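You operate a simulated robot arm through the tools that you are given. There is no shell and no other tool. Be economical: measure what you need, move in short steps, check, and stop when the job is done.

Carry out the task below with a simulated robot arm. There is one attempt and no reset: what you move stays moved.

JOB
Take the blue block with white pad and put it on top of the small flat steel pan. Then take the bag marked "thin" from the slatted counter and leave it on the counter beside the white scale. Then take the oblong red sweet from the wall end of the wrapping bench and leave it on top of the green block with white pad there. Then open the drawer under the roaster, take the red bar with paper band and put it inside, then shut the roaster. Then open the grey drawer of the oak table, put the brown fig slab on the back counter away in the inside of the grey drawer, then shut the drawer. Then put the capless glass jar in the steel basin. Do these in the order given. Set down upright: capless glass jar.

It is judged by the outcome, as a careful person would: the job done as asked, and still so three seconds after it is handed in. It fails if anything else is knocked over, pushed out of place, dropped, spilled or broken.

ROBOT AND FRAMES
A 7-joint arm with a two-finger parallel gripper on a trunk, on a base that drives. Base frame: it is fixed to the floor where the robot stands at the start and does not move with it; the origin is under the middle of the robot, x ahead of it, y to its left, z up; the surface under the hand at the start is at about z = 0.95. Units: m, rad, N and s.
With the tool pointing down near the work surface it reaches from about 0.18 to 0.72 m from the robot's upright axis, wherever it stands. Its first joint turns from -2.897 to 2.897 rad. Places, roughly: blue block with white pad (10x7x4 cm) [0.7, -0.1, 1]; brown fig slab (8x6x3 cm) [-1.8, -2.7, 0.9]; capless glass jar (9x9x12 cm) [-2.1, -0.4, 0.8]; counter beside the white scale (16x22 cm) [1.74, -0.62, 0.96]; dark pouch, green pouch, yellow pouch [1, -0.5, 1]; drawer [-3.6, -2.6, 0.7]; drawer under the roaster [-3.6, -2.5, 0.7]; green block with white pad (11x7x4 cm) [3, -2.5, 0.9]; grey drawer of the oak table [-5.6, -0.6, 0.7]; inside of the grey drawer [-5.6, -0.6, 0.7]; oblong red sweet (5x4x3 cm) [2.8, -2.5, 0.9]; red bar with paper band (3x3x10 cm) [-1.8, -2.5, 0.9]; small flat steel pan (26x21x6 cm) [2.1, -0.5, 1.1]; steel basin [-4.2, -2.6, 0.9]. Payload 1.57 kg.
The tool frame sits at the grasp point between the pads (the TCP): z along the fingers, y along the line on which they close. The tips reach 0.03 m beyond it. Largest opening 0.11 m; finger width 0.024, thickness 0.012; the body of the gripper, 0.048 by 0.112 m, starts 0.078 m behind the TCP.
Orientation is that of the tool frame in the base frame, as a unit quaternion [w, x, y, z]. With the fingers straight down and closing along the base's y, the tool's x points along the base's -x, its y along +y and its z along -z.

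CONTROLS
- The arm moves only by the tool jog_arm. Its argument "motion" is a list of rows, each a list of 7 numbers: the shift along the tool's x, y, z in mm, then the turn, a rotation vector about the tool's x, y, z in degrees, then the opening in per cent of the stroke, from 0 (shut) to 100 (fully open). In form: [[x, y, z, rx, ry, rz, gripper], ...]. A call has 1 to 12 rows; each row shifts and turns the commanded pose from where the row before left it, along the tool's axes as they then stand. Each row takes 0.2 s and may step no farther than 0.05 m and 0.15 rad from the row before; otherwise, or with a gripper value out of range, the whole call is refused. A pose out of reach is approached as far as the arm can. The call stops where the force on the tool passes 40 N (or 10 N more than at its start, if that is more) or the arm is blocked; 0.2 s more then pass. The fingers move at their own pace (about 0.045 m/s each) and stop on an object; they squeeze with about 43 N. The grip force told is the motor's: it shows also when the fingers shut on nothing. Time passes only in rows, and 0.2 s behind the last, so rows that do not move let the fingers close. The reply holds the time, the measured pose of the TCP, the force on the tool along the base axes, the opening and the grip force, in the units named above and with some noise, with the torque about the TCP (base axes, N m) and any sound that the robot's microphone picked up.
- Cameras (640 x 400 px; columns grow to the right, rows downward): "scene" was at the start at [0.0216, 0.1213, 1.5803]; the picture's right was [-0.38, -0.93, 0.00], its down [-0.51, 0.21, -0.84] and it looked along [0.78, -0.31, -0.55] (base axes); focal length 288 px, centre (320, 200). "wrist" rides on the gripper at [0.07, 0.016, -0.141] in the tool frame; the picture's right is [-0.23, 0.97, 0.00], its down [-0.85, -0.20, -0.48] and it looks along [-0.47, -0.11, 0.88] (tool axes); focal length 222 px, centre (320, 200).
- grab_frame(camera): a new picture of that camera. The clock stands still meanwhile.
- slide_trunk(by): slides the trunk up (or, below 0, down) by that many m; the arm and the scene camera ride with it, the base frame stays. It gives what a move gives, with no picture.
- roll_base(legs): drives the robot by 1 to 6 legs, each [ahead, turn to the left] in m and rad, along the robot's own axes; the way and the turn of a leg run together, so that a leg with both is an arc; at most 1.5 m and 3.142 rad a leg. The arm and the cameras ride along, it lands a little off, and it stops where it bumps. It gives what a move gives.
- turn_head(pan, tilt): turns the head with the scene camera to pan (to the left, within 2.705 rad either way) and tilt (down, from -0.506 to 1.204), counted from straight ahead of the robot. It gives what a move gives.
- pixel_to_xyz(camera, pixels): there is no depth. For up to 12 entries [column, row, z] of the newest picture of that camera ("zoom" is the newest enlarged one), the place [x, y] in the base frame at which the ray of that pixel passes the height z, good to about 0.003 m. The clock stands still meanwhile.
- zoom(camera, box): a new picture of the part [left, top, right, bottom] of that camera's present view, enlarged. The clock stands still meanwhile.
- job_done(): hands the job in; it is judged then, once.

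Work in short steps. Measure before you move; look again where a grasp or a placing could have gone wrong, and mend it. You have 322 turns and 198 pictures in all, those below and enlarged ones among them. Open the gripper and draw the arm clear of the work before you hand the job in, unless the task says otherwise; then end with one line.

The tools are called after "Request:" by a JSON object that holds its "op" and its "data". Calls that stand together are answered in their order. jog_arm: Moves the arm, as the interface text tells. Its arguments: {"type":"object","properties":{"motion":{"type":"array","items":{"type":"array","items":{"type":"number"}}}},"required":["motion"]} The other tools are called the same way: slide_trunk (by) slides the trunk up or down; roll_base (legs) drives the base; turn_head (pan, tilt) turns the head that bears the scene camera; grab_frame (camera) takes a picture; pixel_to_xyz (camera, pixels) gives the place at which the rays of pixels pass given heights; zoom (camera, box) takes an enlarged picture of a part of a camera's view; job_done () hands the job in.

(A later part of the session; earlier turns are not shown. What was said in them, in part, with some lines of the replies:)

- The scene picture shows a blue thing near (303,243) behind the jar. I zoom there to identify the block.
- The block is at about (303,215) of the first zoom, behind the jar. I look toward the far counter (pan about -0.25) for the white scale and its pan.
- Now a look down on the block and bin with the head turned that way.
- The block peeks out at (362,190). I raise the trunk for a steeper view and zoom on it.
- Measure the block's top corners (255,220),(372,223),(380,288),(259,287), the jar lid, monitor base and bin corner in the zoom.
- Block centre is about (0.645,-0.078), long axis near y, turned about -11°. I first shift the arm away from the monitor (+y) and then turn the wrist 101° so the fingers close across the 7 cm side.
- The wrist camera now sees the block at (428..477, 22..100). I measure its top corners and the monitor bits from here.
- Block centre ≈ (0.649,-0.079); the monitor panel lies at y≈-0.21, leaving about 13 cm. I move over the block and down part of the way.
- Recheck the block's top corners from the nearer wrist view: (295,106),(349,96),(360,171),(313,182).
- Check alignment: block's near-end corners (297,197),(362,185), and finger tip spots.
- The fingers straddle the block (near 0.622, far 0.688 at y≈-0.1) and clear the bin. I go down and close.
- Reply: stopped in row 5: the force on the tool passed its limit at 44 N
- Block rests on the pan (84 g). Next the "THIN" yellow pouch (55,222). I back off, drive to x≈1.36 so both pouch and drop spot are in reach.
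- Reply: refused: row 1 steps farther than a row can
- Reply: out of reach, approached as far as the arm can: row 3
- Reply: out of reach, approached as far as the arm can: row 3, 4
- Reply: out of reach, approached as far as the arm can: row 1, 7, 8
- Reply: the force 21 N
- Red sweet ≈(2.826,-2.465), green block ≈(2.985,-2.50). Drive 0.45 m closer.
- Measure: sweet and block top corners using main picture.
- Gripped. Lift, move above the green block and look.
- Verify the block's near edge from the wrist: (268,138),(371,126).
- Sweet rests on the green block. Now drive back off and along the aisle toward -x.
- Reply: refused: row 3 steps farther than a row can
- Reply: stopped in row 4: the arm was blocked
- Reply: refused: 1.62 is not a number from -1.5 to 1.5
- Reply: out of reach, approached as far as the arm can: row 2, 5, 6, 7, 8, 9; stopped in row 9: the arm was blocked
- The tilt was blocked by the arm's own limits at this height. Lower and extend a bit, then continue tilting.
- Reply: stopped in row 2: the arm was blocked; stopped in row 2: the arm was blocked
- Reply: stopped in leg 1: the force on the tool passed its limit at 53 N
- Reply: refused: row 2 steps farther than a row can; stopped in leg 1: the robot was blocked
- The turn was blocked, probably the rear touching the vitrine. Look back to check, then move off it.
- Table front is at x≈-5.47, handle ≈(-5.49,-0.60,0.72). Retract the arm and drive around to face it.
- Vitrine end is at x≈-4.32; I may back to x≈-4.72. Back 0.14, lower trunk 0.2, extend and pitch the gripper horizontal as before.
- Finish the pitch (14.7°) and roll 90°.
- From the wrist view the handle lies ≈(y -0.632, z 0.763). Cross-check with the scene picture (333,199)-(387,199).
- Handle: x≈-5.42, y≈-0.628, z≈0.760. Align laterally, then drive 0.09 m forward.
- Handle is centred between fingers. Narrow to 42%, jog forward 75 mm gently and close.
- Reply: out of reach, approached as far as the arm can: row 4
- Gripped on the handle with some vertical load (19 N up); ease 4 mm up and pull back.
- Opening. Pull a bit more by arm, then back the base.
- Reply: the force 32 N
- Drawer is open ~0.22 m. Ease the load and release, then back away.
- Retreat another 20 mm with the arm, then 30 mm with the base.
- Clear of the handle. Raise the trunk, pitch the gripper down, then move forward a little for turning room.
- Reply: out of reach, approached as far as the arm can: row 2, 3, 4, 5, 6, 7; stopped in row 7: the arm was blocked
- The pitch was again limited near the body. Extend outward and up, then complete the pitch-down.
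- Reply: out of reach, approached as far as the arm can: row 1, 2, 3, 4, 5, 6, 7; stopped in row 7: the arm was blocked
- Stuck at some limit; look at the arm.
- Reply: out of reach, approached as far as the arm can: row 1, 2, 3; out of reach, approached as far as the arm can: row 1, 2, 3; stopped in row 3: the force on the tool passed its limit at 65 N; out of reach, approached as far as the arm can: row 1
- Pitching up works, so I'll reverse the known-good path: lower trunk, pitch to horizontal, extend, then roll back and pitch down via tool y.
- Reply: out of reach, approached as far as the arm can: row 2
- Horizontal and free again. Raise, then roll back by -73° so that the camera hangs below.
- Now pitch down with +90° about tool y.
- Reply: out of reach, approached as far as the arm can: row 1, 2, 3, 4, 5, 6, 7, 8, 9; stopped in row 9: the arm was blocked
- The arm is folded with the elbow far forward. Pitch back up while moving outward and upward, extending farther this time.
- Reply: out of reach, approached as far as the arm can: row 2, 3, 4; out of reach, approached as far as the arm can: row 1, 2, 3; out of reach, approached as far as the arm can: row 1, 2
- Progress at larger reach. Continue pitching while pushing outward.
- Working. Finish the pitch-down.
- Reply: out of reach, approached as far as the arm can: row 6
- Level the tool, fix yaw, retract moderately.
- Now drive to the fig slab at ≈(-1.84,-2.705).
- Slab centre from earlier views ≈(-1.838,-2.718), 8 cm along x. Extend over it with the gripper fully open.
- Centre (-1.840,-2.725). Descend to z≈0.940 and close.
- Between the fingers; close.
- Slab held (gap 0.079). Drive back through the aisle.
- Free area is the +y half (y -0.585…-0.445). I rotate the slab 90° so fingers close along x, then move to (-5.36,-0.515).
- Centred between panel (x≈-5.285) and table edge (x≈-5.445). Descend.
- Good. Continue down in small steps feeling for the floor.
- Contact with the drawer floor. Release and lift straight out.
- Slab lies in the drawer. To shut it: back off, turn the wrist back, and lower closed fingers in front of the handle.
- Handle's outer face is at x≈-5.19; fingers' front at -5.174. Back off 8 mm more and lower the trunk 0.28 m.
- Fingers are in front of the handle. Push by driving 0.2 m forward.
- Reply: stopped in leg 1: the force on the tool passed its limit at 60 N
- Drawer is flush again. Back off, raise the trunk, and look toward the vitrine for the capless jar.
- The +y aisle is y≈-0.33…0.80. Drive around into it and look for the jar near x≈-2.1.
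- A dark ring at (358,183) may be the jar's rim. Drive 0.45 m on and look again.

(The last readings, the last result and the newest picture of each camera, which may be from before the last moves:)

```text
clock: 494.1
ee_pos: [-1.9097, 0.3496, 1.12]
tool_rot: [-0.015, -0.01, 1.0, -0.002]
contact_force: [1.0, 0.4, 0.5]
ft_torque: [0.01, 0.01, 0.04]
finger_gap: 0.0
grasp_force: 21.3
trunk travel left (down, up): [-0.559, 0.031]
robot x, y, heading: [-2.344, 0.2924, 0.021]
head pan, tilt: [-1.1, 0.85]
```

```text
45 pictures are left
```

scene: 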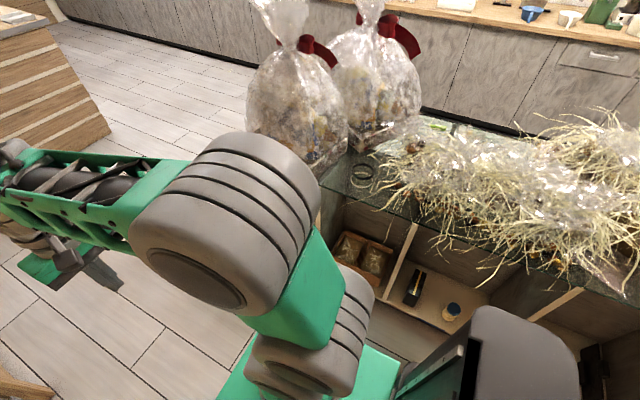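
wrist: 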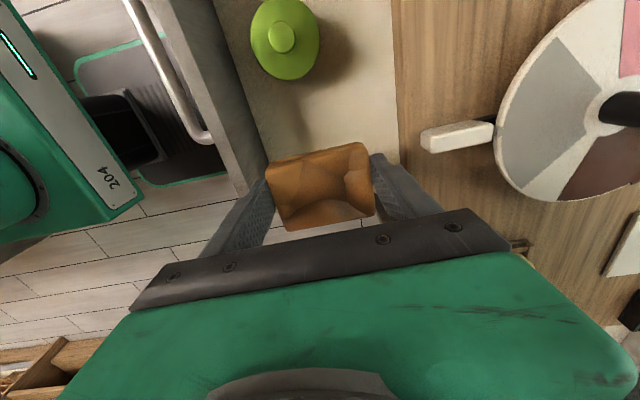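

Request:
{"op": "zoom", "data": {"camera": "scene", "box": [310, 120, 450, 220]}}

Request:
{"op": "pixel_to_xyz", "data": {"camera": "scene", "pixels": [[362, 173, 0.85], [362, 173, 0.92], [362, 173, 0.8], [322, 180, 0.85], [388, 215, 0.85], [345, 150, 0.85], [385, 170, 0.9]]}}

```text
4.00 times, centred on (380, 170) of scene
```

zoom: 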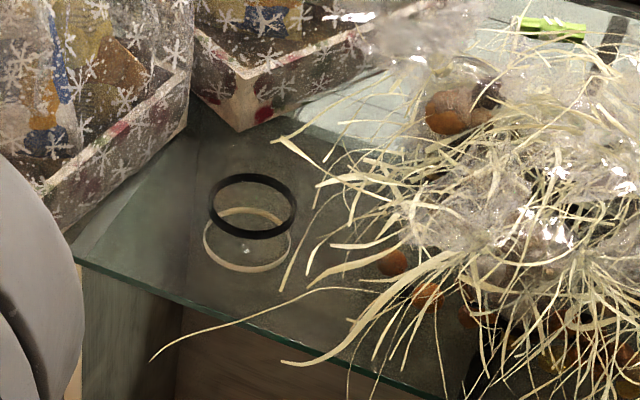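

```text
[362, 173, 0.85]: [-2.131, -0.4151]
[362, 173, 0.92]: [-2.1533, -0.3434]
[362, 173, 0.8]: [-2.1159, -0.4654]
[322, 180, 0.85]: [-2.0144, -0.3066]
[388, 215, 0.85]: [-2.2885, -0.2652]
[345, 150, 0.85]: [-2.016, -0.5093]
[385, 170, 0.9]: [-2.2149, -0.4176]
```

Request:
{"op": "pixel_to_xyz", "data": {"camera": "zoom", "pixels": [[247, 240, 0.78], [247, 240, 0.8], [247, 240, 0.82], [253, 205, 0.82], [253, 205, 0.86], [253, 205, 0.9], [253, 205, 0.94], [208, 205, 0.86], [298, 205, 0.86], [80, 258, 0.8], [440, 398, 0.8]]}}

```text
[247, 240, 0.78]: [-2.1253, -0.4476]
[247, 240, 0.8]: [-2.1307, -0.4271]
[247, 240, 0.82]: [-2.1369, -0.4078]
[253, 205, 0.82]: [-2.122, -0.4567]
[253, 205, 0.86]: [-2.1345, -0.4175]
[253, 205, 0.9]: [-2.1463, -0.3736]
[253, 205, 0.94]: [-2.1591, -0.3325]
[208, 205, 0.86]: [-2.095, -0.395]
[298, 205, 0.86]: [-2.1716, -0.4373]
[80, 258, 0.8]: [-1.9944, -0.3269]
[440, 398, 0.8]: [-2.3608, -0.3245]
```

Table top ≈0.80; jar centre ≈(-2.131,-0.427). I move to x≈-2.13, face the vitrine and use the wrist camera to see the jar.

Request:
{"op": "roll_base", "data": {"legs": [[0.22, 0], [0, -1.59]]}}

Request:
{"op": "jog_arm", "data": {"motion": [[0, 0, -40, 0, 0, 0, 50], [0, 0, -30, 0, 0, 0, 100]]}}

Request:
{"op": "grab_frame", "data": {"camera": "wrist"}}

```text
clock: 499.7
ee_pos: [-2.0753, -0.1364, 1.1201]
tool_rot: [-0.013, 0.706, 0.708, 0.009]
contact_force: [0.5, -0.8, -0.8]
ft_torque: [0.01, -0.03, -0.04]
finger_gap: 0.0
grasp_force: 21.1
trunk travel left (down, up): [-0.559, 0.031]
robot x, y, heading: [-2.1249, 0.2996, -1.572]
head pan, tilt: [-1.1, 0.85]
```

```text
clock: 500.3
ee_pos: [-2.0782, -0.138, 1.189]
tool_rot: [-0.012, 0.706, 0.708, 0.01]
contact_force: [-0.1, -0.8, 0.9]
ft_torque: [-0.02, -0.02, 0.03]
finger_gap: 0.0483
grasp_force: 0.1
trunk travel left (down, up): [-0.559, 0.031]
robot x, y, heading: [-2.1196, 0.2957, -1.567]
head pan, tilt: [-1.1, 0.85]
```

```text
43 pictures are left
```

wrist: 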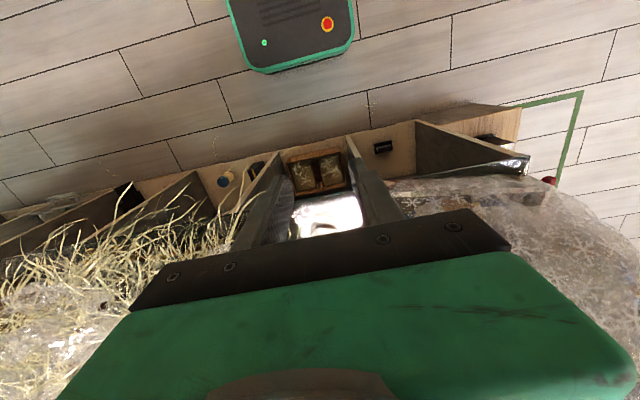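

Request:
{"op": "turn_head", "data": {"pan": -0.1, "tilt": 0.85}}

Request:
{"op": "grab_frame", "data": {"camera": "scene"}}

```text
clock: 501.6
ee_pos: [-2.0767, -0.1371, 1.189]
tool_rot: [-0.013, 0.706, 0.708, 0.011]
contact_force: [0.8, 0.4, -0.3]
ft_torque: [0.0, 0.02, 0.04]
finger_gap: 0.11
grasp_force: 0.0
trunk travel left (down, up): [-0.559, 0.031]
robot x, y, heading: [-2.1238, 0.2987, -1.566]
head pan, tilt: [-0.099, 0.85]
```

```text
42 pictures are left
```

scene: 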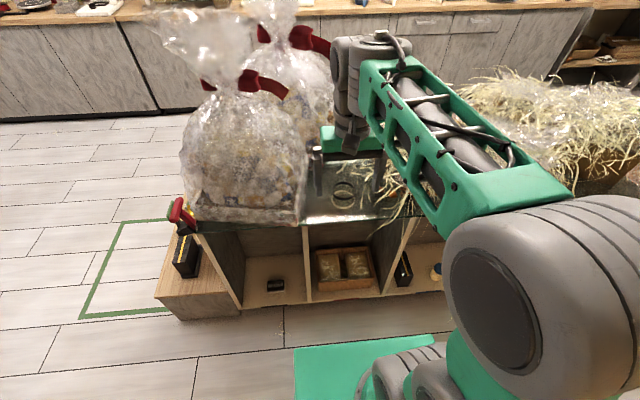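

Request:
{"op": "zoom", "data": {"camera": "scene", "box": [280, 140, 420, 240]}}

```text
4.00 times, centred on (350, 190) of scene
```

zoom: 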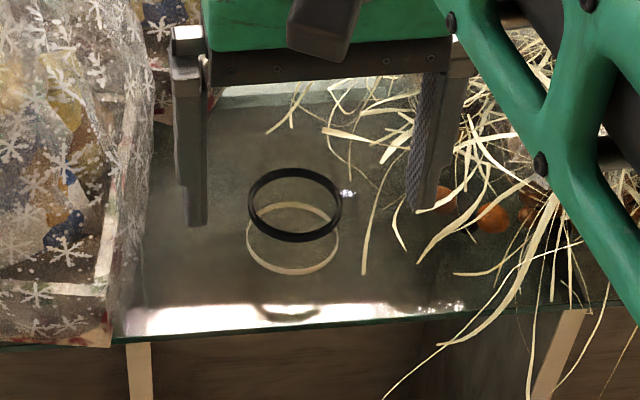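

Request:
{"op": "pixel_to_xyz", "data": {"camera": "zoom", "pixels": [[294, 205, 0.82], [294, 205, 0.86], [294, 205, 0.9], [294, 205, 0.94], [292, 238, 0.78], [292, 238, 0.8], [292, 238, 0.84], [115, 345, 0.8], [590, 305, 0.8], [248, 205, 0.9], [341, 205, 0.9]]}}

```text
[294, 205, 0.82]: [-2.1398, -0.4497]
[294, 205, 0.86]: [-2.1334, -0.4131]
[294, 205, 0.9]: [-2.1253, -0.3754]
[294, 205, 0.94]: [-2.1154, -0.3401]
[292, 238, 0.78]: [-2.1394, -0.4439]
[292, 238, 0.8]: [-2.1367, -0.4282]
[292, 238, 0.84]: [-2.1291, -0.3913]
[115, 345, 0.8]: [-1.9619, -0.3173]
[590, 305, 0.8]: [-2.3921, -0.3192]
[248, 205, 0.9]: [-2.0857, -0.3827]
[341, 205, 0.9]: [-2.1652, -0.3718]
```

Rim ring triangulates to (-2.134,-0.416, z≈0.857), base at z≈0.81. I align x and drive closer, to get a wrist view straight over the jar.

Request:
{"op": "jog_arm", "data": {"motion": [[0, -30, -20, 0, 0, 0, 100], [0, -27, -20, 0, 0, 0, 100]]}}

Request:
{"op": "roll_base", "data": {"legs": [[0.15, 0]]}}

Request:
{"op": "jog_arm", "data": {"motion": [[-40, 0, 0, 0, 0, 0, 100], [-40, 0, 0, 0, 0, 0, 100], [-40, 0, 0, 0, 0, 0, 100]]}}

Request:
{"op": "grab_frame", "data": {"camera": "wrist"}}

```text
clock: 502.1
ee_pos: [-2.1339, -0.1396, 1.2261]
tool_rot: [-0.012, 0.706, 0.708, 0.01]
contact_force: [-0.4, 0.7, -0.5]
ft_torque: [0.0, 0.01, 0.0]
finger_gap: 0.1102
grasp_force: 0.0
trunk travel left (down, up): [-0.559, 0.031]
robot x, y, heading: [-2.1242, 0.2979, -1.573]
head pan, tilt: [-0.099, 0.85]
```

```text
clock: 503.5
ee_pos: [-2.1338, -0.2923, 1.2279]
tool_rot: [-0.013, 0.707, 0.707, 0.012]
contact_force: [-0.3, -0.5, -0.5]
ft_torque: [0.04, 0.01, 0.0]
finger_gap: 0.1099
grasp_force: 0.2
trunk travel left (down, up): [-0.559, 0.031]
robot x, y, heading: [-2.1261, 0.1432, -1.567]
head pan, tilt: [-0.099, 0.85]
```

```text
clock: 504.3
ee_pos: [-2.1339, -0.4085, 1.2251]
tool_rot: [-0.01, 0.707, 0.707, 0.013]
contact_force: [-0.9, 0.2, -0.3]
ft_torque: [-0.02, -0.01, -0.01]
finger_gap: 0.1098
grasp_force: 0.1
out of reach, approached as far as the arm can: row 3
trunk travel left (down, up): [-0.559, 0.031]
robot x, y, heading: [-2.1256, 0.1468, -1.57]
head pan, tilt: [-0.099, 0.85]
```

```text
40 pictures are left
```

wrist: 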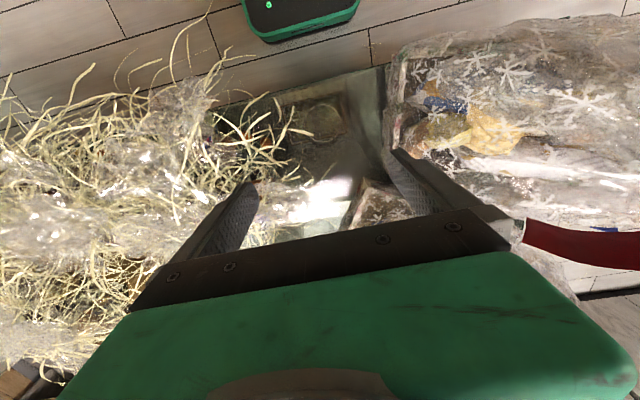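

Request:
{"op": "zoom", "data": {"camera": "wrist", "box": [230, 60, 410, 240]}}

Request:
{"op": "zoom", "data": {"camera": "scene", "box": [260, 130, 440, 290]}}

```text
2.22 times, centred on (320, 150) of wrist
```

zoom: 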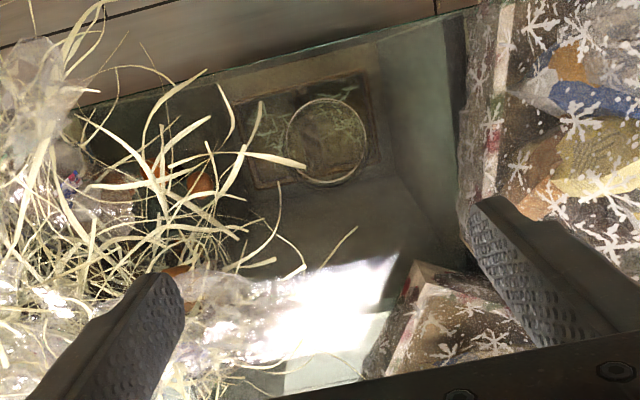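

```text
2.50 times, centred on (350, 210) of scene
```

zoom: 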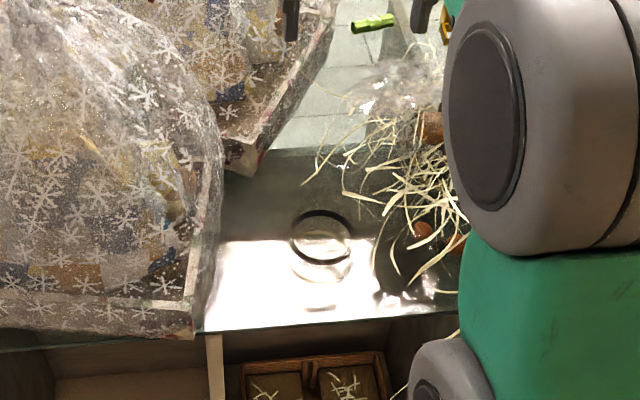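

Request:
{"op": "pixel_to_xyz", "data": {"camera": "wrist", "pixels": [[322, 123, 0.81], [322, 123, 0.86], [322, 123, 0.93], [304, 123, 0.86], [341, 123, 0.86], [322, 105, 0.86], [322, 142, 0.86], [392, 130, 0.85], [364, 190, 0.85]]}}

```text
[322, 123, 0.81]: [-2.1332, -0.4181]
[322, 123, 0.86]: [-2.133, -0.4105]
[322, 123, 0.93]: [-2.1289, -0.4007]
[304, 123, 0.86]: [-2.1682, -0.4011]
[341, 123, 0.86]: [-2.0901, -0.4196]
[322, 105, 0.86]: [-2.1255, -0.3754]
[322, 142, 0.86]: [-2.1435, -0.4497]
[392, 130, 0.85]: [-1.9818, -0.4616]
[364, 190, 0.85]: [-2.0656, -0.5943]
```

Base circle centre is ≈(-2.133,-0.418), Ø≈8.8 cm. To avoid straw and bags I turn the gripper 45° (camera to the front-right), level it, and lower the trunk.

Request:
{"op": "jog_arm", "data": {"motion": [[0, 0, 0, 0, -1.9, 0, 100], [0, 0, 0, 0, 0, 7.5, 100], [0, 0, 0, 0, 0, 7.5, 100], [0, 0, 0, 0, 0, 7.5, 100], [0, 0, 0, 0, 0, 7.5, 100], [0, 0, 0, 0, 0, 7.5, 100], [0, 0, 0, 0, 0, 7.5, 100]]}}

Request:
{"op": "slide_trunk", "data": {"by": -0.18}}

Request:
{"op": "grab_frame", "data": {"camera": "wrist"}}

```text
clock: 505.9
ee_pos: [-2.132, -0.4063, 1.2245]
tool_rot: [0.0, 0.924, 0.381, -0.002]
contact_force: [0.0, 0.0, -0.9]
ft_torque: [0.02, -0.01, 0.03]
finger_gap: 0.1101
grasp_force: 0.0
trunk travel left (down, up): [-0.559, 0.031]
robot x, y, heading: [-2.1238, 0.1478, -1.579]
head pan, tilt: [-0.099, 0.85]
```

```text
clock: 507.9
ee_pos: [-2.1328, -0.4079, 1.0431]
tool_rot: [-0.001, 0.924, 0.383, -0.001]
contact_force: [0.8, 0.2, 0.0]
ft_torque: [0.0, -0.01, 0.01]
finger_gap: 0.1099
grasp_force: 0.1
trunk travel left (down, up): [-0.379, 0.211]
robot x, y, heading: [-2.123, 0.151, -1.565]
head pan, tilt: [-0.099, 0.85]
```

```text
37 pictures are left
```

wrist: 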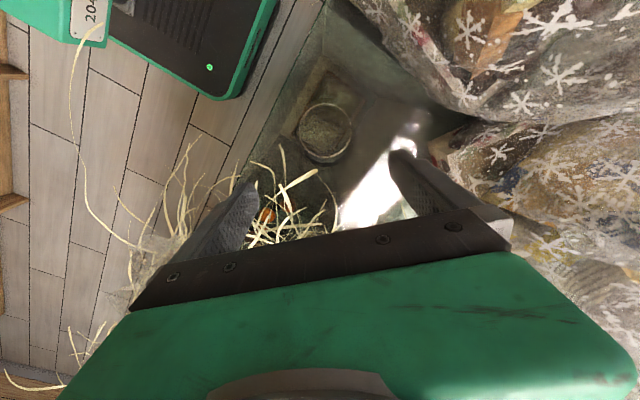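

Request:
{"op": "zoom", "data": {"camera": "wrist", "box": [260, 70, 400, 190]}}

Request:
{"op": "zoom", "data": {"camera": "scene", "box": [250, 60, 430, 220]}}

```text
3.33 times, centred on (330, 130) of wrist
```

zoom: 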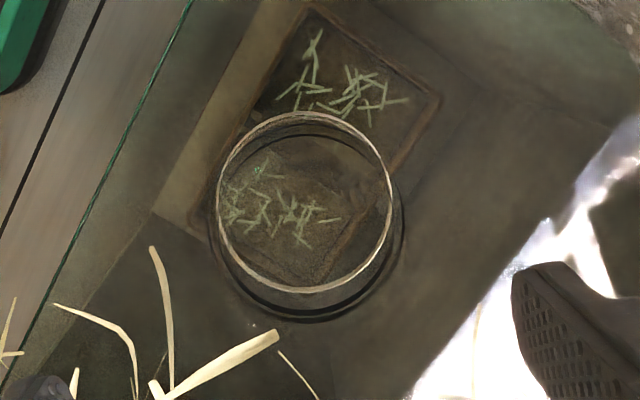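

```text
2.50 times, centred on (340, 140) of scene
```

zoom: 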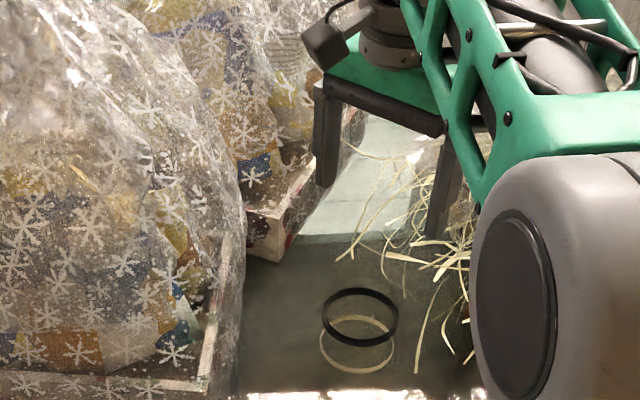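

Request:
{"op": "pixel_to_xyz", "data": {"camera": "wrist", "pixels": [[325.5, 137, 0.857], [325.5, 131, 0.81], [296, 137, 0.857], [355, 137, 0.857]]}}

```text
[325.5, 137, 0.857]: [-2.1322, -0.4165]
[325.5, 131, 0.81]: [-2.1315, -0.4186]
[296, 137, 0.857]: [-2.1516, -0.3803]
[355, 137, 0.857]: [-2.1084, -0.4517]
```

Jar axis at (-2.132,-0.4175). Correct and descend to 0.94, check view.

Request:
{"op": "jog_arm", "data": {"motion": [[-6, 7, 0, 0, 0, 0, 100], [0, 0, 35, 0, 0, 0, 100], [0, 0, 35, 0, 0, 0, 100], [0, 0, 30, 0, 0, 0, 100]]}}

Request:
{"op": "grab_frame", "data": {"camera": "wrist"}}

Request:
{"op": "zoom", "data": {"camera": "scene", "box": [250, 60, 430, 220]}}

```text
clock: 508.9
ee_pos: [-2.1322, -0.4172, 0.9446]
tool_rot: [-0.001, 0.924, 0.383, -0.002]
contact_force: [0.0, -0.7, -0.1]
ft_torque: [0.02, 0.0, 0.02]
finger_gap: 0.1099
grasp_force: 0.2
trunk travel left (down, up): [-0.379, 0.211]
robot x, y, heading: [-2.1242, 0.1469, -1.568]
head pan, tilt: [-0.099, 0.85]
```

```text
34 pictures are left
```

wrist: 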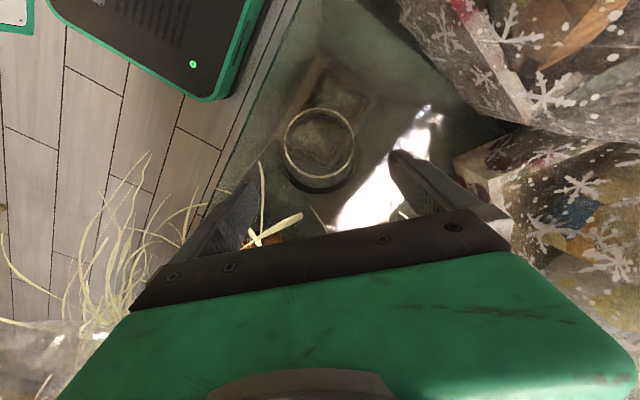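

```text
2.50 times, centred on (340, 140) of scene
```

zoom: 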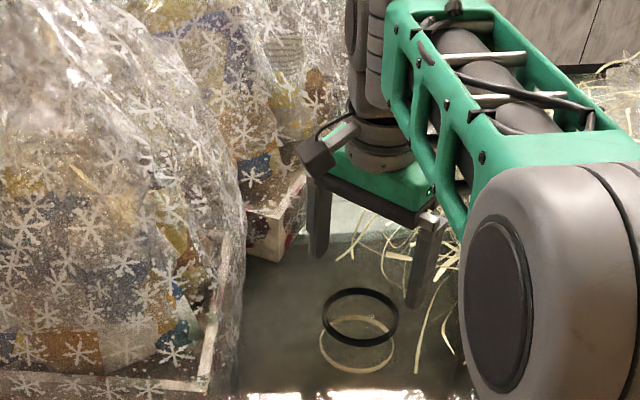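

Centred. Descend to z≈0.858 in small steps, then close.

Request:
{"op": "jog_arm", "data": {"motion": [[0, 0, 25, 0, 0, 0, 100], [0, 0, 25, 0, 0, 0, 100], [0, 0, 20, 0, 0, 0, 100], [0, 0, 15, 0, 0, 0, 100]]}}

Request:
{"op": "grab_frame", "data": {"camera": "wrist"}}

```text
clock: 509.9
ee_pos: [-2.1325, -0.4162, 0.8595]
tool_rot: [0.0, 0.924, 0.383, -0.002]
contact_force: [0.2, -0.5, -0.1]
ft_torque: [0.03, 0.03, -0.03]
finger_gap: 0.1102
grasp_force: 0.0
trunk travel left (down, up): [-0.379, 0.211]
robot x, y, heading: [-2.1252, 0.1477, -1.571]
head pan, tilt: [-0.099, 0.85]
```

```text
32 pictures are left
```

wrist: 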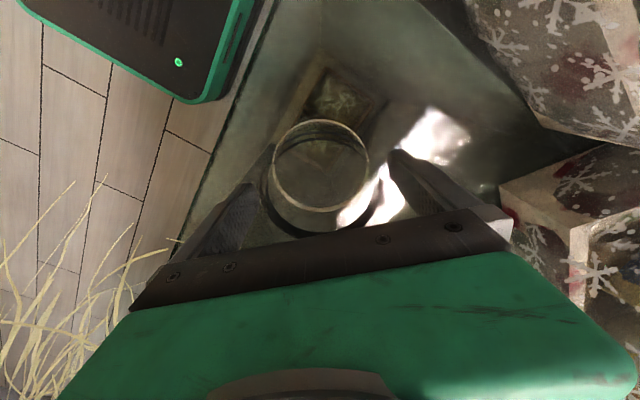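

The jar sits between the fingers. Close gently.

Request:
{"op": "jog_arm", "data": {"motion": [[0, 0, 0, 0, 0, 0, 85], [0, 0, 0, 0, 0, 0, 75], [0, 0, 0, 0, 0, 0, 70], [0, 0, 0, 0, 0, 0, 70]]}}

```text
clock: 510.9
ee_pos: [-2.1329, -0.4177, 0.8602]
tool_rot: [0.0, 0.924, 0.384, -0.001]
contact_force: [1.3, -0.1, 0.1]
ft_torque: [-0.02, 0.0, -0.01]
finger_gap: 0.0816
grasp_force: 29.8
trunk travel left (down, up): [-0.379, 0.211]
robot x, y, heading: [-2.1243, 0.1451, -1.568]
head pan, tilt: [-0.099, 0.85]
```

Gripped at 0.082. Lift 40 mm and check.

Request:
{"op": "jog_arm", "data": {"motion": [[0, 0, -15, 0, 0, 0, 60], [0, 0, -25, 0, 0, 0, 60]]}}

Request:
{"op": "zoom", "data": {"camera": "scene", "box": [250, 60, 430, 220]}}

```text
clock: 511.5
ee_pos: [-2.1325, -0.4159, 0.8987]
tool_rot: [-0.001, 0.924, 0.384, -0.002]
contact_force: [-0.4, 1.5, -2.4]
ft_torque: [0.03, -0.01, 0.04]
finger_gap: 0.0815
grasp_force: 42.6
trunk travel left (down, up): [-0.379, 0.211]
robot x, y, heading: [-2.1263, 0.1492, -1.572]
head pan, tilt: [-0.099, 0.85]
```

```text
2.50 times, centred on (340, 140) of scene
```

zoom: 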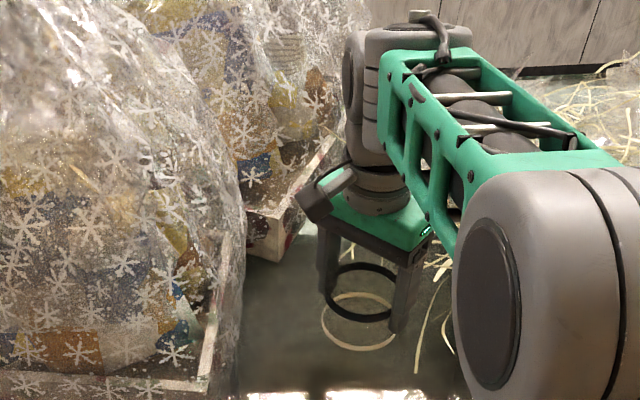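

Lifted cleanly. Raise straight up with the trunk and arm, then back away and turn toward -x.

Request:
{"op": "slide_trunk", "data": {"by": 0.2}}

Request:
{"op": "jog_arm", "data": {"motion": [[0, 0, -40, 0, 0, 0, 60], [0, 0, -40, 0, 0, 0, 60], [0, 0, -40, 0, 0, 0, 60]]}}

Request:
{"op": "roll_base", "data": {"legs": [[-0.19, 0]]}}

Request:
{"op": "jog_arm", "data": {"motion": [[30, -30, 0, 0, 0, 0, 60], [30, -30, 0, 0, 0, 0, 60], [25, -25, 0, 0, 0, 0, 60]]}}

Request:
{"op": "grab_frame", "data": {"camera": "scene"}}

```text
clock: 513.7
ee_pos: [-2.1326, -0.4169, 1.0978]
tool_rot: [0.0, 0.923, 0.384, -0.002]
contact_force: [-0.7, -0.8, -2.4]
ft_torque: [-0.01, 0.0, 0.0]
finger_gap: 0.0815
grasp_force: 42.7
trunk travel left (down, up): [-0.579, 0.011]
robot x, y, heading: [-2.1236, 0.1455, -1.569]
head pan, tilt: [-0.099, 0.85]
```

```text
clock: 514.5
ee_pos: [-2.1294, -0.4167, 1.2184]
tool_rot: [0.0, 0.924, 0.382, -0.002]
contact_force: [-0.1, -0.5, -1.9]
ft_torque: [-0.02, 0.01, -0.03]
finger_gap: 0.0811
grasp_force: 42.9
trunk travel left (down, up): [-0.579, 0.011]
robot x, y, heading: [-2.1219, 0.1457, -1.574]
head pan, tilt: [-0.099, 0.85]
```

```text
clock: 516.0
ee_pos: [-2.1306, -0.2248, 1.219]
tool_rot: [0.001, 0.924, 0.383, -0.002]
contact_force: [0.7, 0.7, -1.1]
ft_torque: [0.0, -0.02, 0.02]
finger_gap: 0.0815
grasp_force: 43.0
trunk travel left (down, up): [-0.579, 0.011]
robot x, y, heading: [-2.1207, 0.3392, -1.576]
head pan, tilt: [-0.099, 0.85]
```

```text
clock: 516.9
ee_pos: [-2.1317, -0.1028, 1.2174]
tool_rot: [0.0, 0.924, 0.383, -0.002]
contact_force: [-0.4, -0.3, -1.7]
ft_torque: [-0.02, -0.01, 0.01]
finger_gap: 0.0812
grasp_force: 42.7
trunk travel left (down, up): [-0.579, 0.011]
robot x, y, heading: [-2.1184, 0.3364, -1.573]
head pan, tilt: [-0.099, 0.85]
```

```text
30 pictures are left
```

scene: 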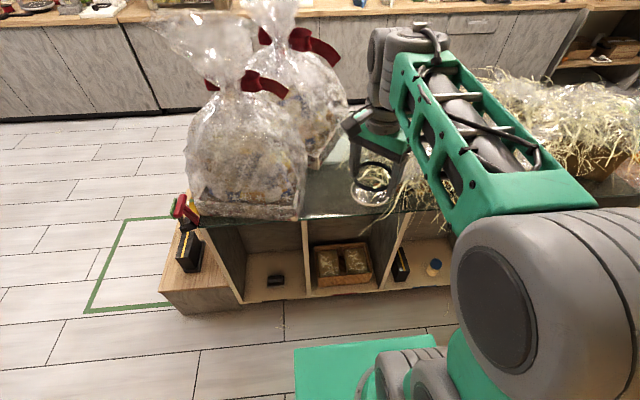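

Scene undisturbed. Turn to -x and drive along the aisle back to the end.

Request:
{"op": "roll_base", "data": {"legs": [[0, -1.54], [1.35, 0], [1.35, 0]]}}

```text
clock: 533.6
ee_pos: [-5.2303, 0.2848, 1.2167]
tool_rot: [-0.001, 0.928, -0.372, -0.002]
contact_force: [-0.1, 0.7, -2.6]
ft_torque: [0.01, -0.04, 0.01]
finger_gap: 0.0775
grasp_force: 43.3
trunk travel left (down, up): [-0.579, 0.011]
robot x, y, heading: [-4.789, 0.2855, -3.119]
head pan, tilt: [-0.099, 0.85]
```

The gap changed slightly (0.0775); check the jar in the wrist view.

Request:
{"op": "grab_frame", "data": {"camera": "wrist"}}

```text
29 pictures are left
```

wrist: 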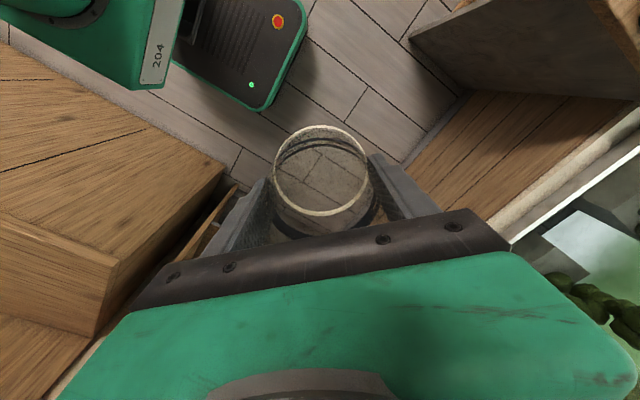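

Jar is still well held. Continue gently: turn and drive in -y.

Request:
{"op": "roll_base", "data": {"legs": [[0, 1.53], [0.9, 0]]}}

Request:
{"op": "roll_base", "data": {"legs": [[0.9, 0]]}}

```text
clock: 542.0
ee_pos: [-4.8243, -1.0574, 1.217]
tool_rot: [0.001, 0.927, 0.376, -0.002]
contact_force: [0.0, -0.6, -1.9]
ft_torque: [0.0, -0.01, 0.01]
finger_gap: 0.0774
grasp_force: 43.2
trunk travel left (down, up): [-0.579, 0.011]
robot x, y, heading: [-4.8071, -0.6157, -1.579]
head pan, tilt: [-0.099, 0.85]
```

```text
clock: 546.7
ee_pos: [-4.8383, -1.9526, 1.2182]
tool_rot: [0.0, 0.927, 0.374, -0.002]
contact_force: [0.8, -0.3, -2.5]
ft_torque: [0.0, -0.01, -0.02]
finger_gap: 0.0774
grasp_force: 42.5
trunk travel left (down, up): [-0.579, 0.011]
robot x, y, heading: [-4.82, -1.5146, -1.588]
head pan, tilt: [-0.099, 0.85]
```

Stable. Move over to face the basin at x≈-4.2.

Request:
{"op": "roll_base", "data": {"legs": [[0, 1.588], [0.58, 0], [0, -1.571], [0.25, 0]]}}

Request:
{"op": "turn_head", "data": {"pan": 0.1, "tilt": 0.75}}

Request:
{"op": "grab_frame", "data": {"camera": "scene"}}

```text
clock: 559.0
ee_pos: [-4.2234, -2.2069, 1.2162]
tool_rot: [0.0, 0.915, 0.403, -0.002]
contact_force: [0.3, 1.3, -1.3]
ft_torque: [0.04, -0.01, -0.01]
finger_gap: 0.0774
grasp_force: 42.6
trunk travel left (down, up): [-0.579, 0.011]
robot x, y, heading: [-4.2363, -1.7652, -1.527]
head pan, tilt: [-0.099, 0.85]
```

```text
clock: 559.7
ee_pos: [-4.2246, -2.2068, 1.2177]
tool_rot: [0.0, 0.915, 0.404, -0.002]
contact_force: [-0.1, 0.5, -1.9]
ft_torque: [0.03, 0.01, -0.01]
finger_gap: 0.0771
grasp_force: 43.3
trunk travel left (down, up): [-0.579, 0.011]
robot x, y, heading: [-4.2332, -1.7623, -1.526]
head pan, tilt: [0.099, 0.75]
```

```text
28 pictures are left
```

scene: 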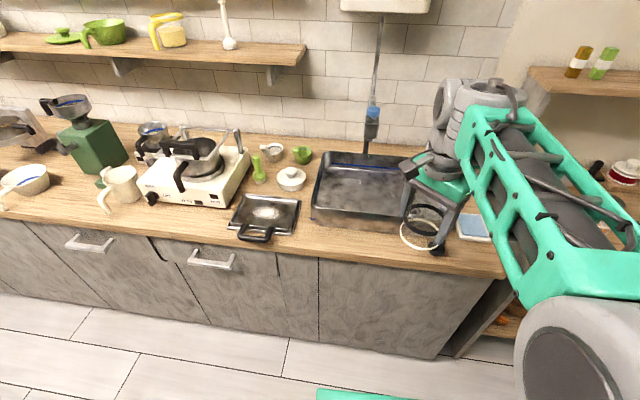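

Request:
{"op": "zoom", "data": {"camera": "scene", "box": [290, 120, 490, 260]}}

```text
2.86 times, centred on (390, 190) of scene
```

zoom: 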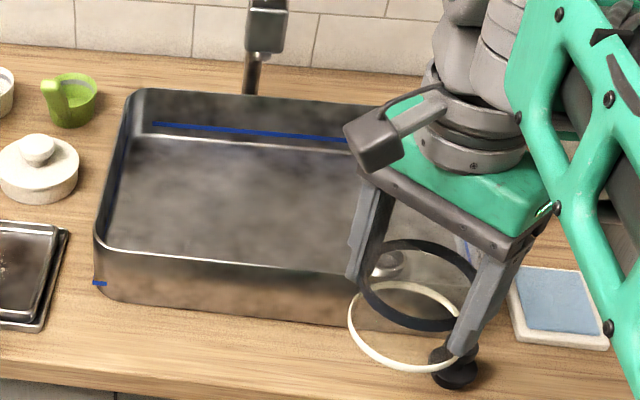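

Request:
{"op": "pixel_to_xyz", "data": {"camera": "zoom", "pixels": [[100, 290, 0.9], [97, 243, 0.98], [97, 243, 0.96], [350, 272, 0.97], [135, 90, 0.97], [345, 100, 0.97], [110, 245, 0.91], [150, 133, 0.91], [390, 262, 0.92], [465, 230, 0.97], [370, 330, 0.9]]}}

```text
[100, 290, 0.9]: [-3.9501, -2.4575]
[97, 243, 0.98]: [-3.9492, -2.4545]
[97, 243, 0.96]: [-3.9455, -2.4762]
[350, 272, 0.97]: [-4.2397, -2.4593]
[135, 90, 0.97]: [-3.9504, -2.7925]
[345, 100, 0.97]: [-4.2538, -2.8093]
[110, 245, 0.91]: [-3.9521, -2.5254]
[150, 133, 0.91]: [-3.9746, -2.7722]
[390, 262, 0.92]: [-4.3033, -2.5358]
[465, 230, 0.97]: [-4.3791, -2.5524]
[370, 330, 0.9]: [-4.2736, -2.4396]
```

Request:
{"op": "pixel_to_xyz", "data": {"camera": "zoom", "pixels": [[250, 92, 0.97], [265, 45, 1.1], [265, 45, 1.15], [265, 45, 1.2], [265, 15, 1.2]]}}

Request:
{"op": "turn_head", "data": {"pan": 0.1, "tilt": 0.35}}

Request:
{"op": "zoom", "data": {"camera": "scene", "box": [280, 150, 480, 310]}}

```text
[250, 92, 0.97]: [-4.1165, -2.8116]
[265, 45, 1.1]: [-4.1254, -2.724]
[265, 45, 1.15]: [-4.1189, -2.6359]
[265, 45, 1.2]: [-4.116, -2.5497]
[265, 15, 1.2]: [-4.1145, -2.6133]
```

```text
clock: 560.6
ee_pos: [-4.2237, -2.2061, 1.2178]
tool_rot: [0.0, 0.915, 0.404, -0.002]
contact_force: [-0.2, 1.0, -2.3]
ft_torque: [0.01, -0.01, -0.02]
finger_gap: 0.0772
grasp_force: 43.1
trunk travel left (down, up): [-0.579, 0.011]
robot x, y, heading: [-4.2342, -1.766, -1.525]
head pan, tilt: [0.099, 0.351]
```

```text
2.50 times, centred on (380, 230) of scene
```

zoom: 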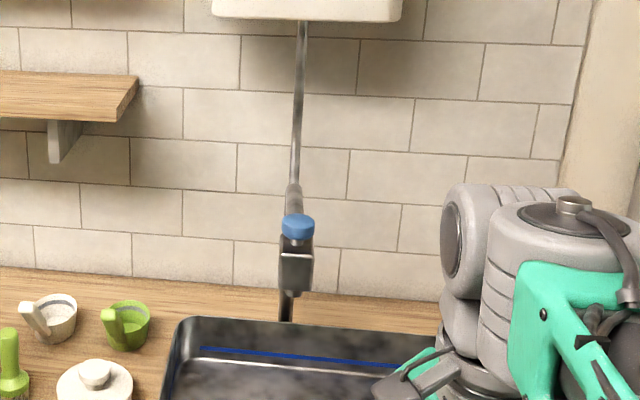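

Basin: x -3.95…-4.4, y -2.46…-2.80, rim ≈0.975; the tap is at x≈-4.12. I'll place the jar at ≈(-4.035,-2.56), left of the tap. Turn the wrist so the hand is narrow in x, then drive closer.

Request:
{"op": "jog_arm", "data": {"motion": [[0, 0, 0, 0, 0, 7.9, 60], [0, 0, 0, 0, 0, 7.9, 60], [0, 0, 0, 0, 0, 7.9, 60], [0, 0, 0, 0, 0, 7.9, 60], [0, 0, 0, 0, 0, 7.9, 60], [0, 0, 0, 0, 0, 7.9, 60]]}}

Request:
{"op": "roll_base", "data": {"legs": [[0.22, 0]]}}

Request:
{"op": "jog_arm", "data": {"motion": [[35, 0, 0, 0, 0, 0, 60], [35, 0, 0, 0, 0, 0, 60], [35, 0, 0, 0, 0, 0, 60], [35, 0, 0, 0, 0, 0, 60], [35, 0, 0, 0, 0, 0, 60]]}}

Request:
{"op": "turn_head", "data": {"pan": 0.2, "tilt": 0.75}}

Request:
{"op": "grab_frame", "data": {"camera": "scene"}}

Request:
{"op": "grab_frame", "data": {"camera": "wrist"}}

```text
clock: 562.0
ee_pos: [-4.2243, -2.2069, 1.2168]
tool_rot: [0.001, 1.0, 0.001, -0.002]
contact_force: [0.4, 0.5, -2.0]
ft_torque: [-0.01, 0.0, 0.04]
finger_gap: 0.0773
grasp_force: 42.8
trunk travel left (down, up): [-0.579, 0.011]
robot x, y, heading: [-4.2365, -1.768, -1.522]
head pan, tilt: [0.099, 0.351]
```

```text
clock: 563.7
ee_pos: [-4.2135, -2.4245, 1.2179]
tool_rot: [-0.001, 1.0, 0.004, -0.002]
contact_force: [-0.1, -0.7, -1.1]
ft_torque: [0.02, 0.0, 0.02]
finger_gap: 0.0775
grasp_force: 43.3
trunk travel left (down, up): [-0.579, 0.011]
robot x, y, heading: [-4.2273, -1.9818, -1.526]
head pan, tilt: [0.099, 0.351]
```

```text
clock: 564.9
ee_pos: [-4.0371, -2.4223, 1.2177]
tool_rot: [0.001, 1.0, 0.003, -0.002]
contact_force: [0.1, 0.6, -2.1]
ft_torque: [0.01, -0.02, 0.0]
finger_gap: 0.0774
grasp_force: 43.5
trunk travel left (down, up): [-0.579, 0.011]
robot x, y, heading: [-4.2232, -1.982, -1.524]
head pan, tilt: [0.099, 0.351]
```

```text
clock: 565.8
ee_pos: [-4.0392, -2.4231, 1.2179]
tool_rot: [0.001, 1.0, 0.004, -0.002]
contact_force: [-0.5, 0.0, -2.0]
ft_torque: [-0.02, -0.04, 0.0]
finger_gap: 0.0773
grasp_force: 43.4
trunk travel left (down, up): [-0.579, 0.011]
robot x, y, heading: [-4.2262, -1.9807, -1.52]
head pan, tilt: [0.201, 0.75]
```

```text
25 pictures are left
```

scene: 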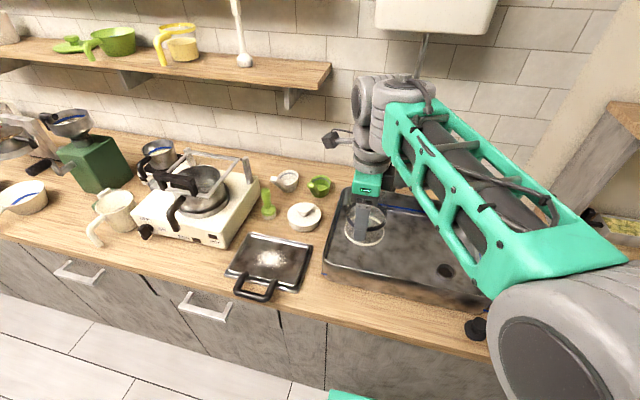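

```text
24 pictures are left
```

wrist: 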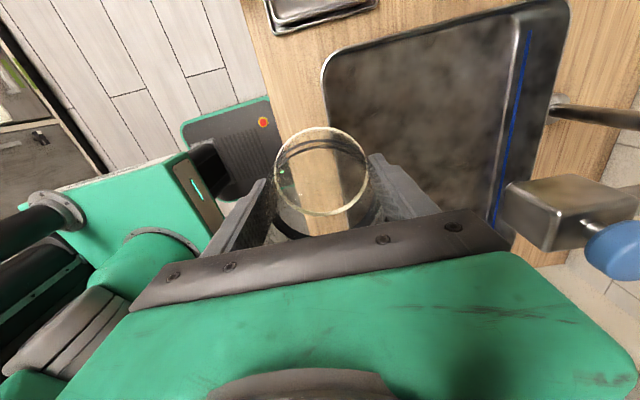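

Request:
{"op": "pixel_to_xyz", "data": {"camera": "wrist", "pixels": [[507, 215, 1.1], [507, 215, 1.15], [507, 215, 1.2], [580, 185, 1.15], [330, 80, 0.975], [565, 20, 0.975], [332, 110, 0.975], [500, 215, 0.975], [555, 105, 0.97]]}}

```text
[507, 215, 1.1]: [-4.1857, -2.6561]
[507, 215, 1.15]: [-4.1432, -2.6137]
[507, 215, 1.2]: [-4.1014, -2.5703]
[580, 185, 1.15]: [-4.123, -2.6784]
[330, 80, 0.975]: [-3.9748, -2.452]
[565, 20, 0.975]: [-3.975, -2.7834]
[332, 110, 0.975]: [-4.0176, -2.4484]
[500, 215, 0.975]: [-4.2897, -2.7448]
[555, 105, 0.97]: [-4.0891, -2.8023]
```

The tap head is ≈(-4.13,-2.62,1.14). Target TCP (-4.03,-2.545). Move there and lower with the trunk.

Request:
{"op": "jog_arm", "data": {"motion": [[3, 40, 0, 0, 0, 0, 60], [3, 40, 0, 0, 0, 0, 60], [3, 40, 0, 0, 0, 0, 60]]}}

Request:
{"op": "slide_trunk", "data": {"by": -0.13}}

Request:
{"op": "grab_frame", "data": {"camera": "wrist"}}

Request:
{"op": "zoom", "data": {"camera": "scene", "box": [290, 60, 490, 220]}}

```text
clock: 566.5
ee_pos: [-4.0261, -2.543, 1.2162]
tool_rot: [-0.001, 1.0, 0.004, -0.002]
contact_force: [0.9, -0.2, -2.4]
ft_torque: [0.0, -0.03, 0.02]
finger_gap: 0.0773
grasp_force: 42.8
trunk travel left (down, up): [-0.579, 0.011]
robot x, y, heading: [-4.2296, -1.9804, -1.525]
head pan, tilt: [0.201, 0.75]
```

```text
clock: 568.1
ee_pos: [-4.0271, -2.5425, 1.0866]
tool_rot: [0.001, 1.0, 0.004, -0.001]
contact_force: [0.0, 0.3, -1.3]
ft_torque: [0.02, -0.01, 0.01]
finger_gap: 0.0774
grasp_force: 43.0
trunk travel left (down, up): [-0.449, 0.141]
robot x, y, heading: [-4.2256, -1.9807, -1.522]
head pan, tilt: [0.201, 0.75]
```

```text
23 pictures are left
```

wrist: 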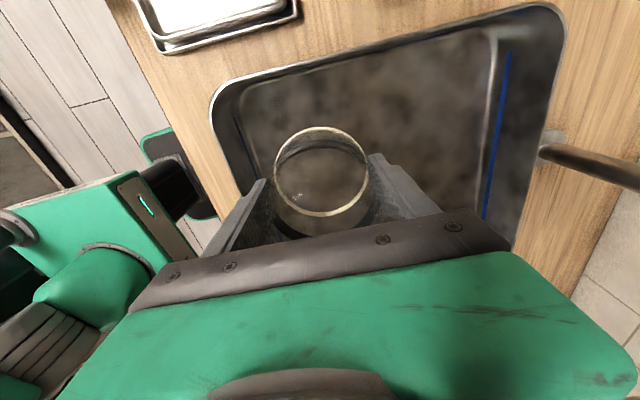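

```text
2.50 times, centred on (390, 140) of scene
```

zoom: 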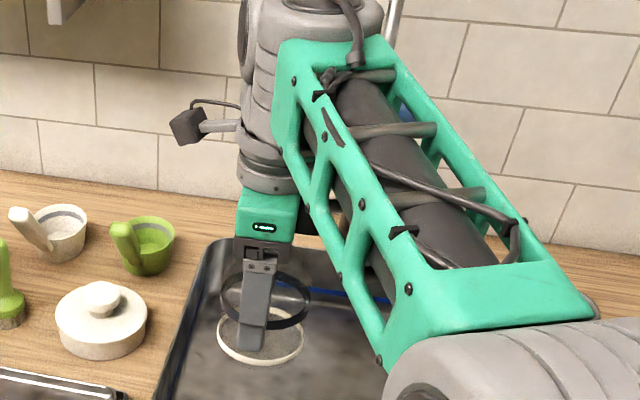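

Good. Lower further to ~0.985, then feel for the basin floor.

Request:
{"op": "slide_trunk", "data": {"by": -0.095}}

Request:
{"op": "jog_arm", "data": {"motion": [[0, 0, 4, 0, 0, 0, 60], [0, 0, 4, 0, 0, 0, 60], [0, 0, 3, 0, 0, 0, 60]]}}

Request:
{"op": "grab_frame", "data": {"camera": "wrist"}}

```text
clock: 569.4
ee_pos: [-4.0278, -2.5413, 0.9918]
tool_rot: [0.001, 1.0, 0.003, -0.002]
contact_force: [0.1, 0.2, -2.6]
ft_torque: [0.01, 0.0, 0.0]
finger_gap: 0.0776
grasp_force: 42.9
trunk travel left (down, up): [-0.354, 0.236]
robot x, y, heading: [-4.2273, -1.9817, -1.521]
head pan, tilt: [0.201, 0.75]
```

```text
clock: 570.2
ee_pos: [-4.0271, -2.542, 0.9794]
tool_rot: [0.001, 1.0, 0.004, -0.002]
contact_force: [-0.1, 0.3, -1.4]
ft_torque: [0.03, 0.0, 0.01]
finger_gap: 0.0774
grasp_force: 43.1
trunk travel left (down, up): [-0.354, 0.236]
robot x, y, heading: [-4.229, -1.9848, -1.528]
head pan, tilt: [0.201, 0.75]
```

```text
21 pictures are left
```

wrist: 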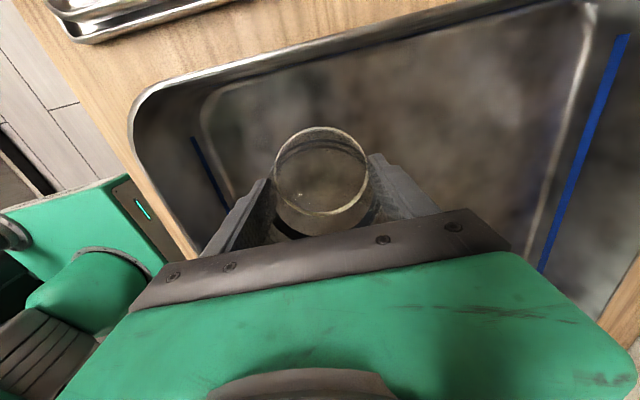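

Request:
{"op": "jog_arm", "data": {"motion": [[0, 0, 3, 0, 0, 0, 60], [0, 0, 3, 0, 0, 0, 60], [0, 0, 3, 0, 0, 0, 60]]}}

Request:
{"op": "jog_arm", "data": {"motion": [[0, 0, 2.5, 0, 0, 0, 60], [0, 0, 2.5, 0, 0, 0, 60]]}}

Request:
{"op": "jog_arm", "data": {"motion": [[0, 0, 2, 0, 0, 0, 60], [0, 0, 2, 0, 0, 0, 60]]}}

```text
clock: 571.0
ee_pos: [-4.0277, -2.5413, 0.9715]
tool_rot: [0.0, 1.0, 0.004, -0.002]
contact_force: [0.1, -0.4, -2.0]
ft_torque: [-0.02, 0.02, -0.02]
finger_gap: 0.0771
grasp_force: 43.2
trunk travel left (down, up): [-0.354, 0.236]
robot x, y, heading: [-4.2251, -1.9768, -1.525]
head pan, tilt: [0.201, 0.75]
```

```text
clock: 571.6
ee_pos: [-4.0265, -2.5416, 0.9684]
tool_rot: [0.002, 1.0, 0.003, -0.001]
contact_force: [-0.4, 2.5, 10.2]
ft_torque: [-0.3, -0.08, -0.01]
finger_gap: 0.0775
grasp_force: 42.4
trunk travel left (down, up): [-0.354, 0.236]
robot x, y, heading: [-4.2264, -1.9829, -1.522]
head pan, tilt: [0.201, 0.75]
```

```text
clock: 572.2
ee_pos: [-4.0276, -2.5412, 0.968]
tool_rot: [0.006, 1.0, 0.004, 0.0]
contact_force: [2.8, -1.3, 35.7]
ft_torque: [-0.03, -0.2, 0.0]
finger_gap: 0.0775
grasp_force: 41.9
trunk travel left (down, up): [-0.354, 0.236]
robot x, y, heading: [-4.225, -1.9797, -1.522]
head pan, tilt: [0.201, 0.75]
```

Contact. Ease up 5 mm of command, release slowly and rise.

Request:
{"op": "jog_arm", "data": {"motion": [[0, 0, -5, 0, 0, 0, 60], [0, 0, 0, 0, 0, 0, 60]]}}

Request:
{"op": "jog_arm", "data": {"motion": [[0, 0, 0, 0, 0, 0, 78], [0, 0, 0, 0, 0, 0, 85], [0, 0, 0, 0, 0, 0, 90], [0, 0, 0, 0, 0, 0, 90]]}}

Request:
{"op": "grab_frame", "data": {"camera": "wrist"}}

```text
clock: 572.8
ee_pos: [-4.028, -2.5406, 0.9686]
tool_rot: [0.001, 1.0, 0.004, -0.002]
contact_force: [5.1, -4.5, 16.3]
ft_torque: [-0.79, -0.65, 0.06]
finger_gap: 0.0774
grasp_force: 43.0
trunk travel left (down, up): [-0.354, 0.236]
robot x, y, heading: [-4.229, -1.9789, -1.522]
head pan, tilt: [0.201, 0.75]
```

```text
clock: 573.8
ee_pos: [-4.0276, -2.5416, 0.9678]
tool_rot: [0.0, 1.0, 0.003, -0.002]
contact_force: [0.0, 0.6, -0.7]
ft_torque: [0.01, -0.01, -0.01]
finger_gap: 0.0989
grasp_force: 0.1
trunk travel left (down, up): [-0.354, 0.236]
robot x, y, heading: [-4.2281, -1.9797, -1.519]
head pan, tilt: [0.201, 0.75]
```

```text
20 pictures are left
```

wrist: 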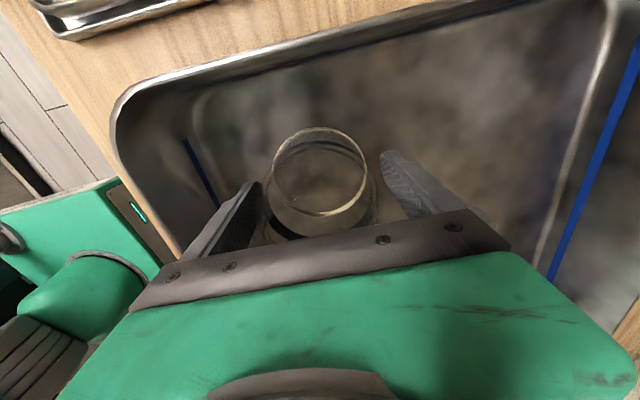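

Released; jar stands. Rise straight up gently.

Request:
{"op": "jog_arm", "data": {"motion": [[0, 0, -10, 0, 0, 0, 92], [0, 0, -20, 0, 0, 0, 92], [0, 0, -30, 0, 0, 0, 92], [0, 0, -35, 0, 0, 0, 92]]}}

Request:
{"op": "slide_trunk", "data": {"by": 0.15}}

Request:
{"op": "grab_frame", "data": {"camera": "wrist"}}

Request:
{"op": "zoom", "data": {"camera": "scene", "box": [290, 60, 490, 220]}}

```text
clock: 574.8
ee_pos: [-4.0274, -2.5405, 1.0626]
tool_rot: [-0.001, 1.0, 0.003, -0.002]
contact_force: [-0.1, 0.6, 0.2]
ft_torque: [-0.01, -0.02, -0.03]
finger_gap: 0.1013
grasp_force: 0.1
trunk travel left (down, up): [-0.354, 0.236]
robot x, y, heading: [-4.226, -1.9798, -1.523]
head pan, tilt: [0.201, 0.75]
```

```text
clock: 576.6
ee_pos: [-4.0272, -2.5419, 1.2121]
tool_rot: [0.0, 1.0, 0.003, -0.001]
contact_force: [0.1, -0.1, 0.1]
ft_torque: [0.03, 0.0, 0.01]
finger_gap: 0.1013
grasp_force: 0.1
trunk travel left (down, up): [-0.504, 0.086]
robot x, y, heading: [-4.2269, -1.9862, -1.515]
head pan, tilt: [0.201, 0.75]
```

```text
19 pictures are left
```

wrist: 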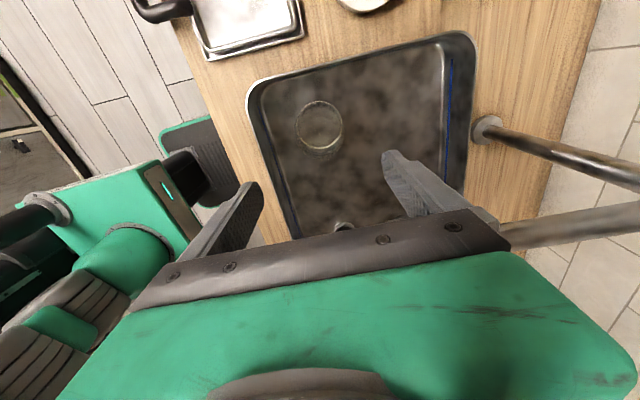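

```text
2.50 times, centred on (390, 140) of scene
```

zoom: 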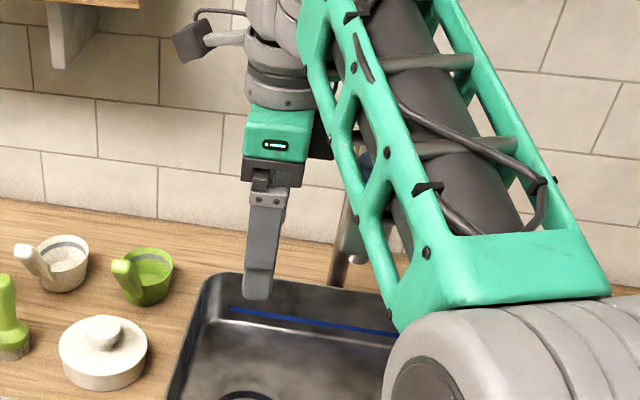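

The jar stands upright in the basin. Retract and back the base away for a final look.

Request:
{"op": "jog_arm", "data": {"motion": [[0, -40, 0, 0, 0, 0, 92], [0, -40, 0, 0, 0, 0, 92], [0, -40, 0, 0, 0, 0, 92]]}}

Request:
{"op": "roll_base", "data": {"legs": [[-0.4, 0]]}}

Request:
{"op": "grab_frame", "data": {"camera": "scene"}}

```text
clock: 577.4
ee_pos: [-4.0266, -2.4212, 1.2141]
tool_rot: [0.001, 1.0, 0.005, -0.002]
contact_force: [0.4, -0.4, -0.1]
ft_torque: [0.0, 0.02, -0.03]
finger_gap: 0.1014
grasp_force: 0.0
trunk travel left (down, up): [-0.504, 0.086]
robot x, y, heading: [-4.2293, -1.981, -1.522]
head pan, tilt: [0.201, 0.75]
```

```text
clock: 579.9
ee_pos: [-4.045, -2.0245, 1.2135]
tool_rot: [0.002, 1.0, 0.004, -0.002]
contact_force: [-0.1, -0.6, 0.6]
ft_torque: [-0.02, -0.04, 0.01]
finger_gap: 0.1012
grasp_force: 0.0
trunk travel left (down, up): [-0.504, 0.086]
robot x, y, heading: [-4.2463, -1.5862, -1.518]
head pan, tilt: [0.201, 0.75]
```

```text
17 pictures are left
```

scene: 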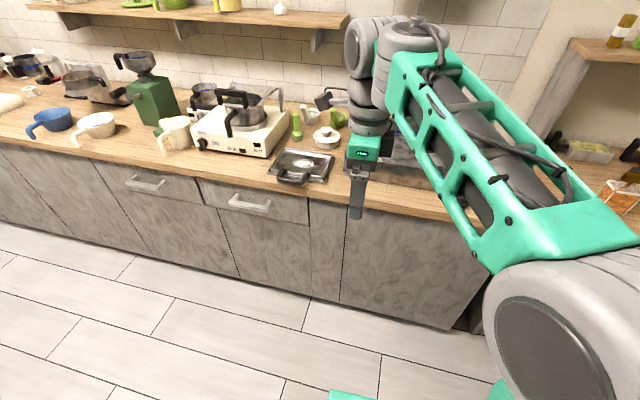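

Everything is in place, the drawers are shut, and the arm is clear with the gripper open. I hand the job in.

Request:
{"op": "job_done", "data": {}}

```text
The job is handed in.
```

All six tasks were carried out in the order given and the job is handed in: both drawers are shut and the jar stands upright in the basin. While turning, the base once touched the glass display table, and the goods on it looked undisturbed afterwards.
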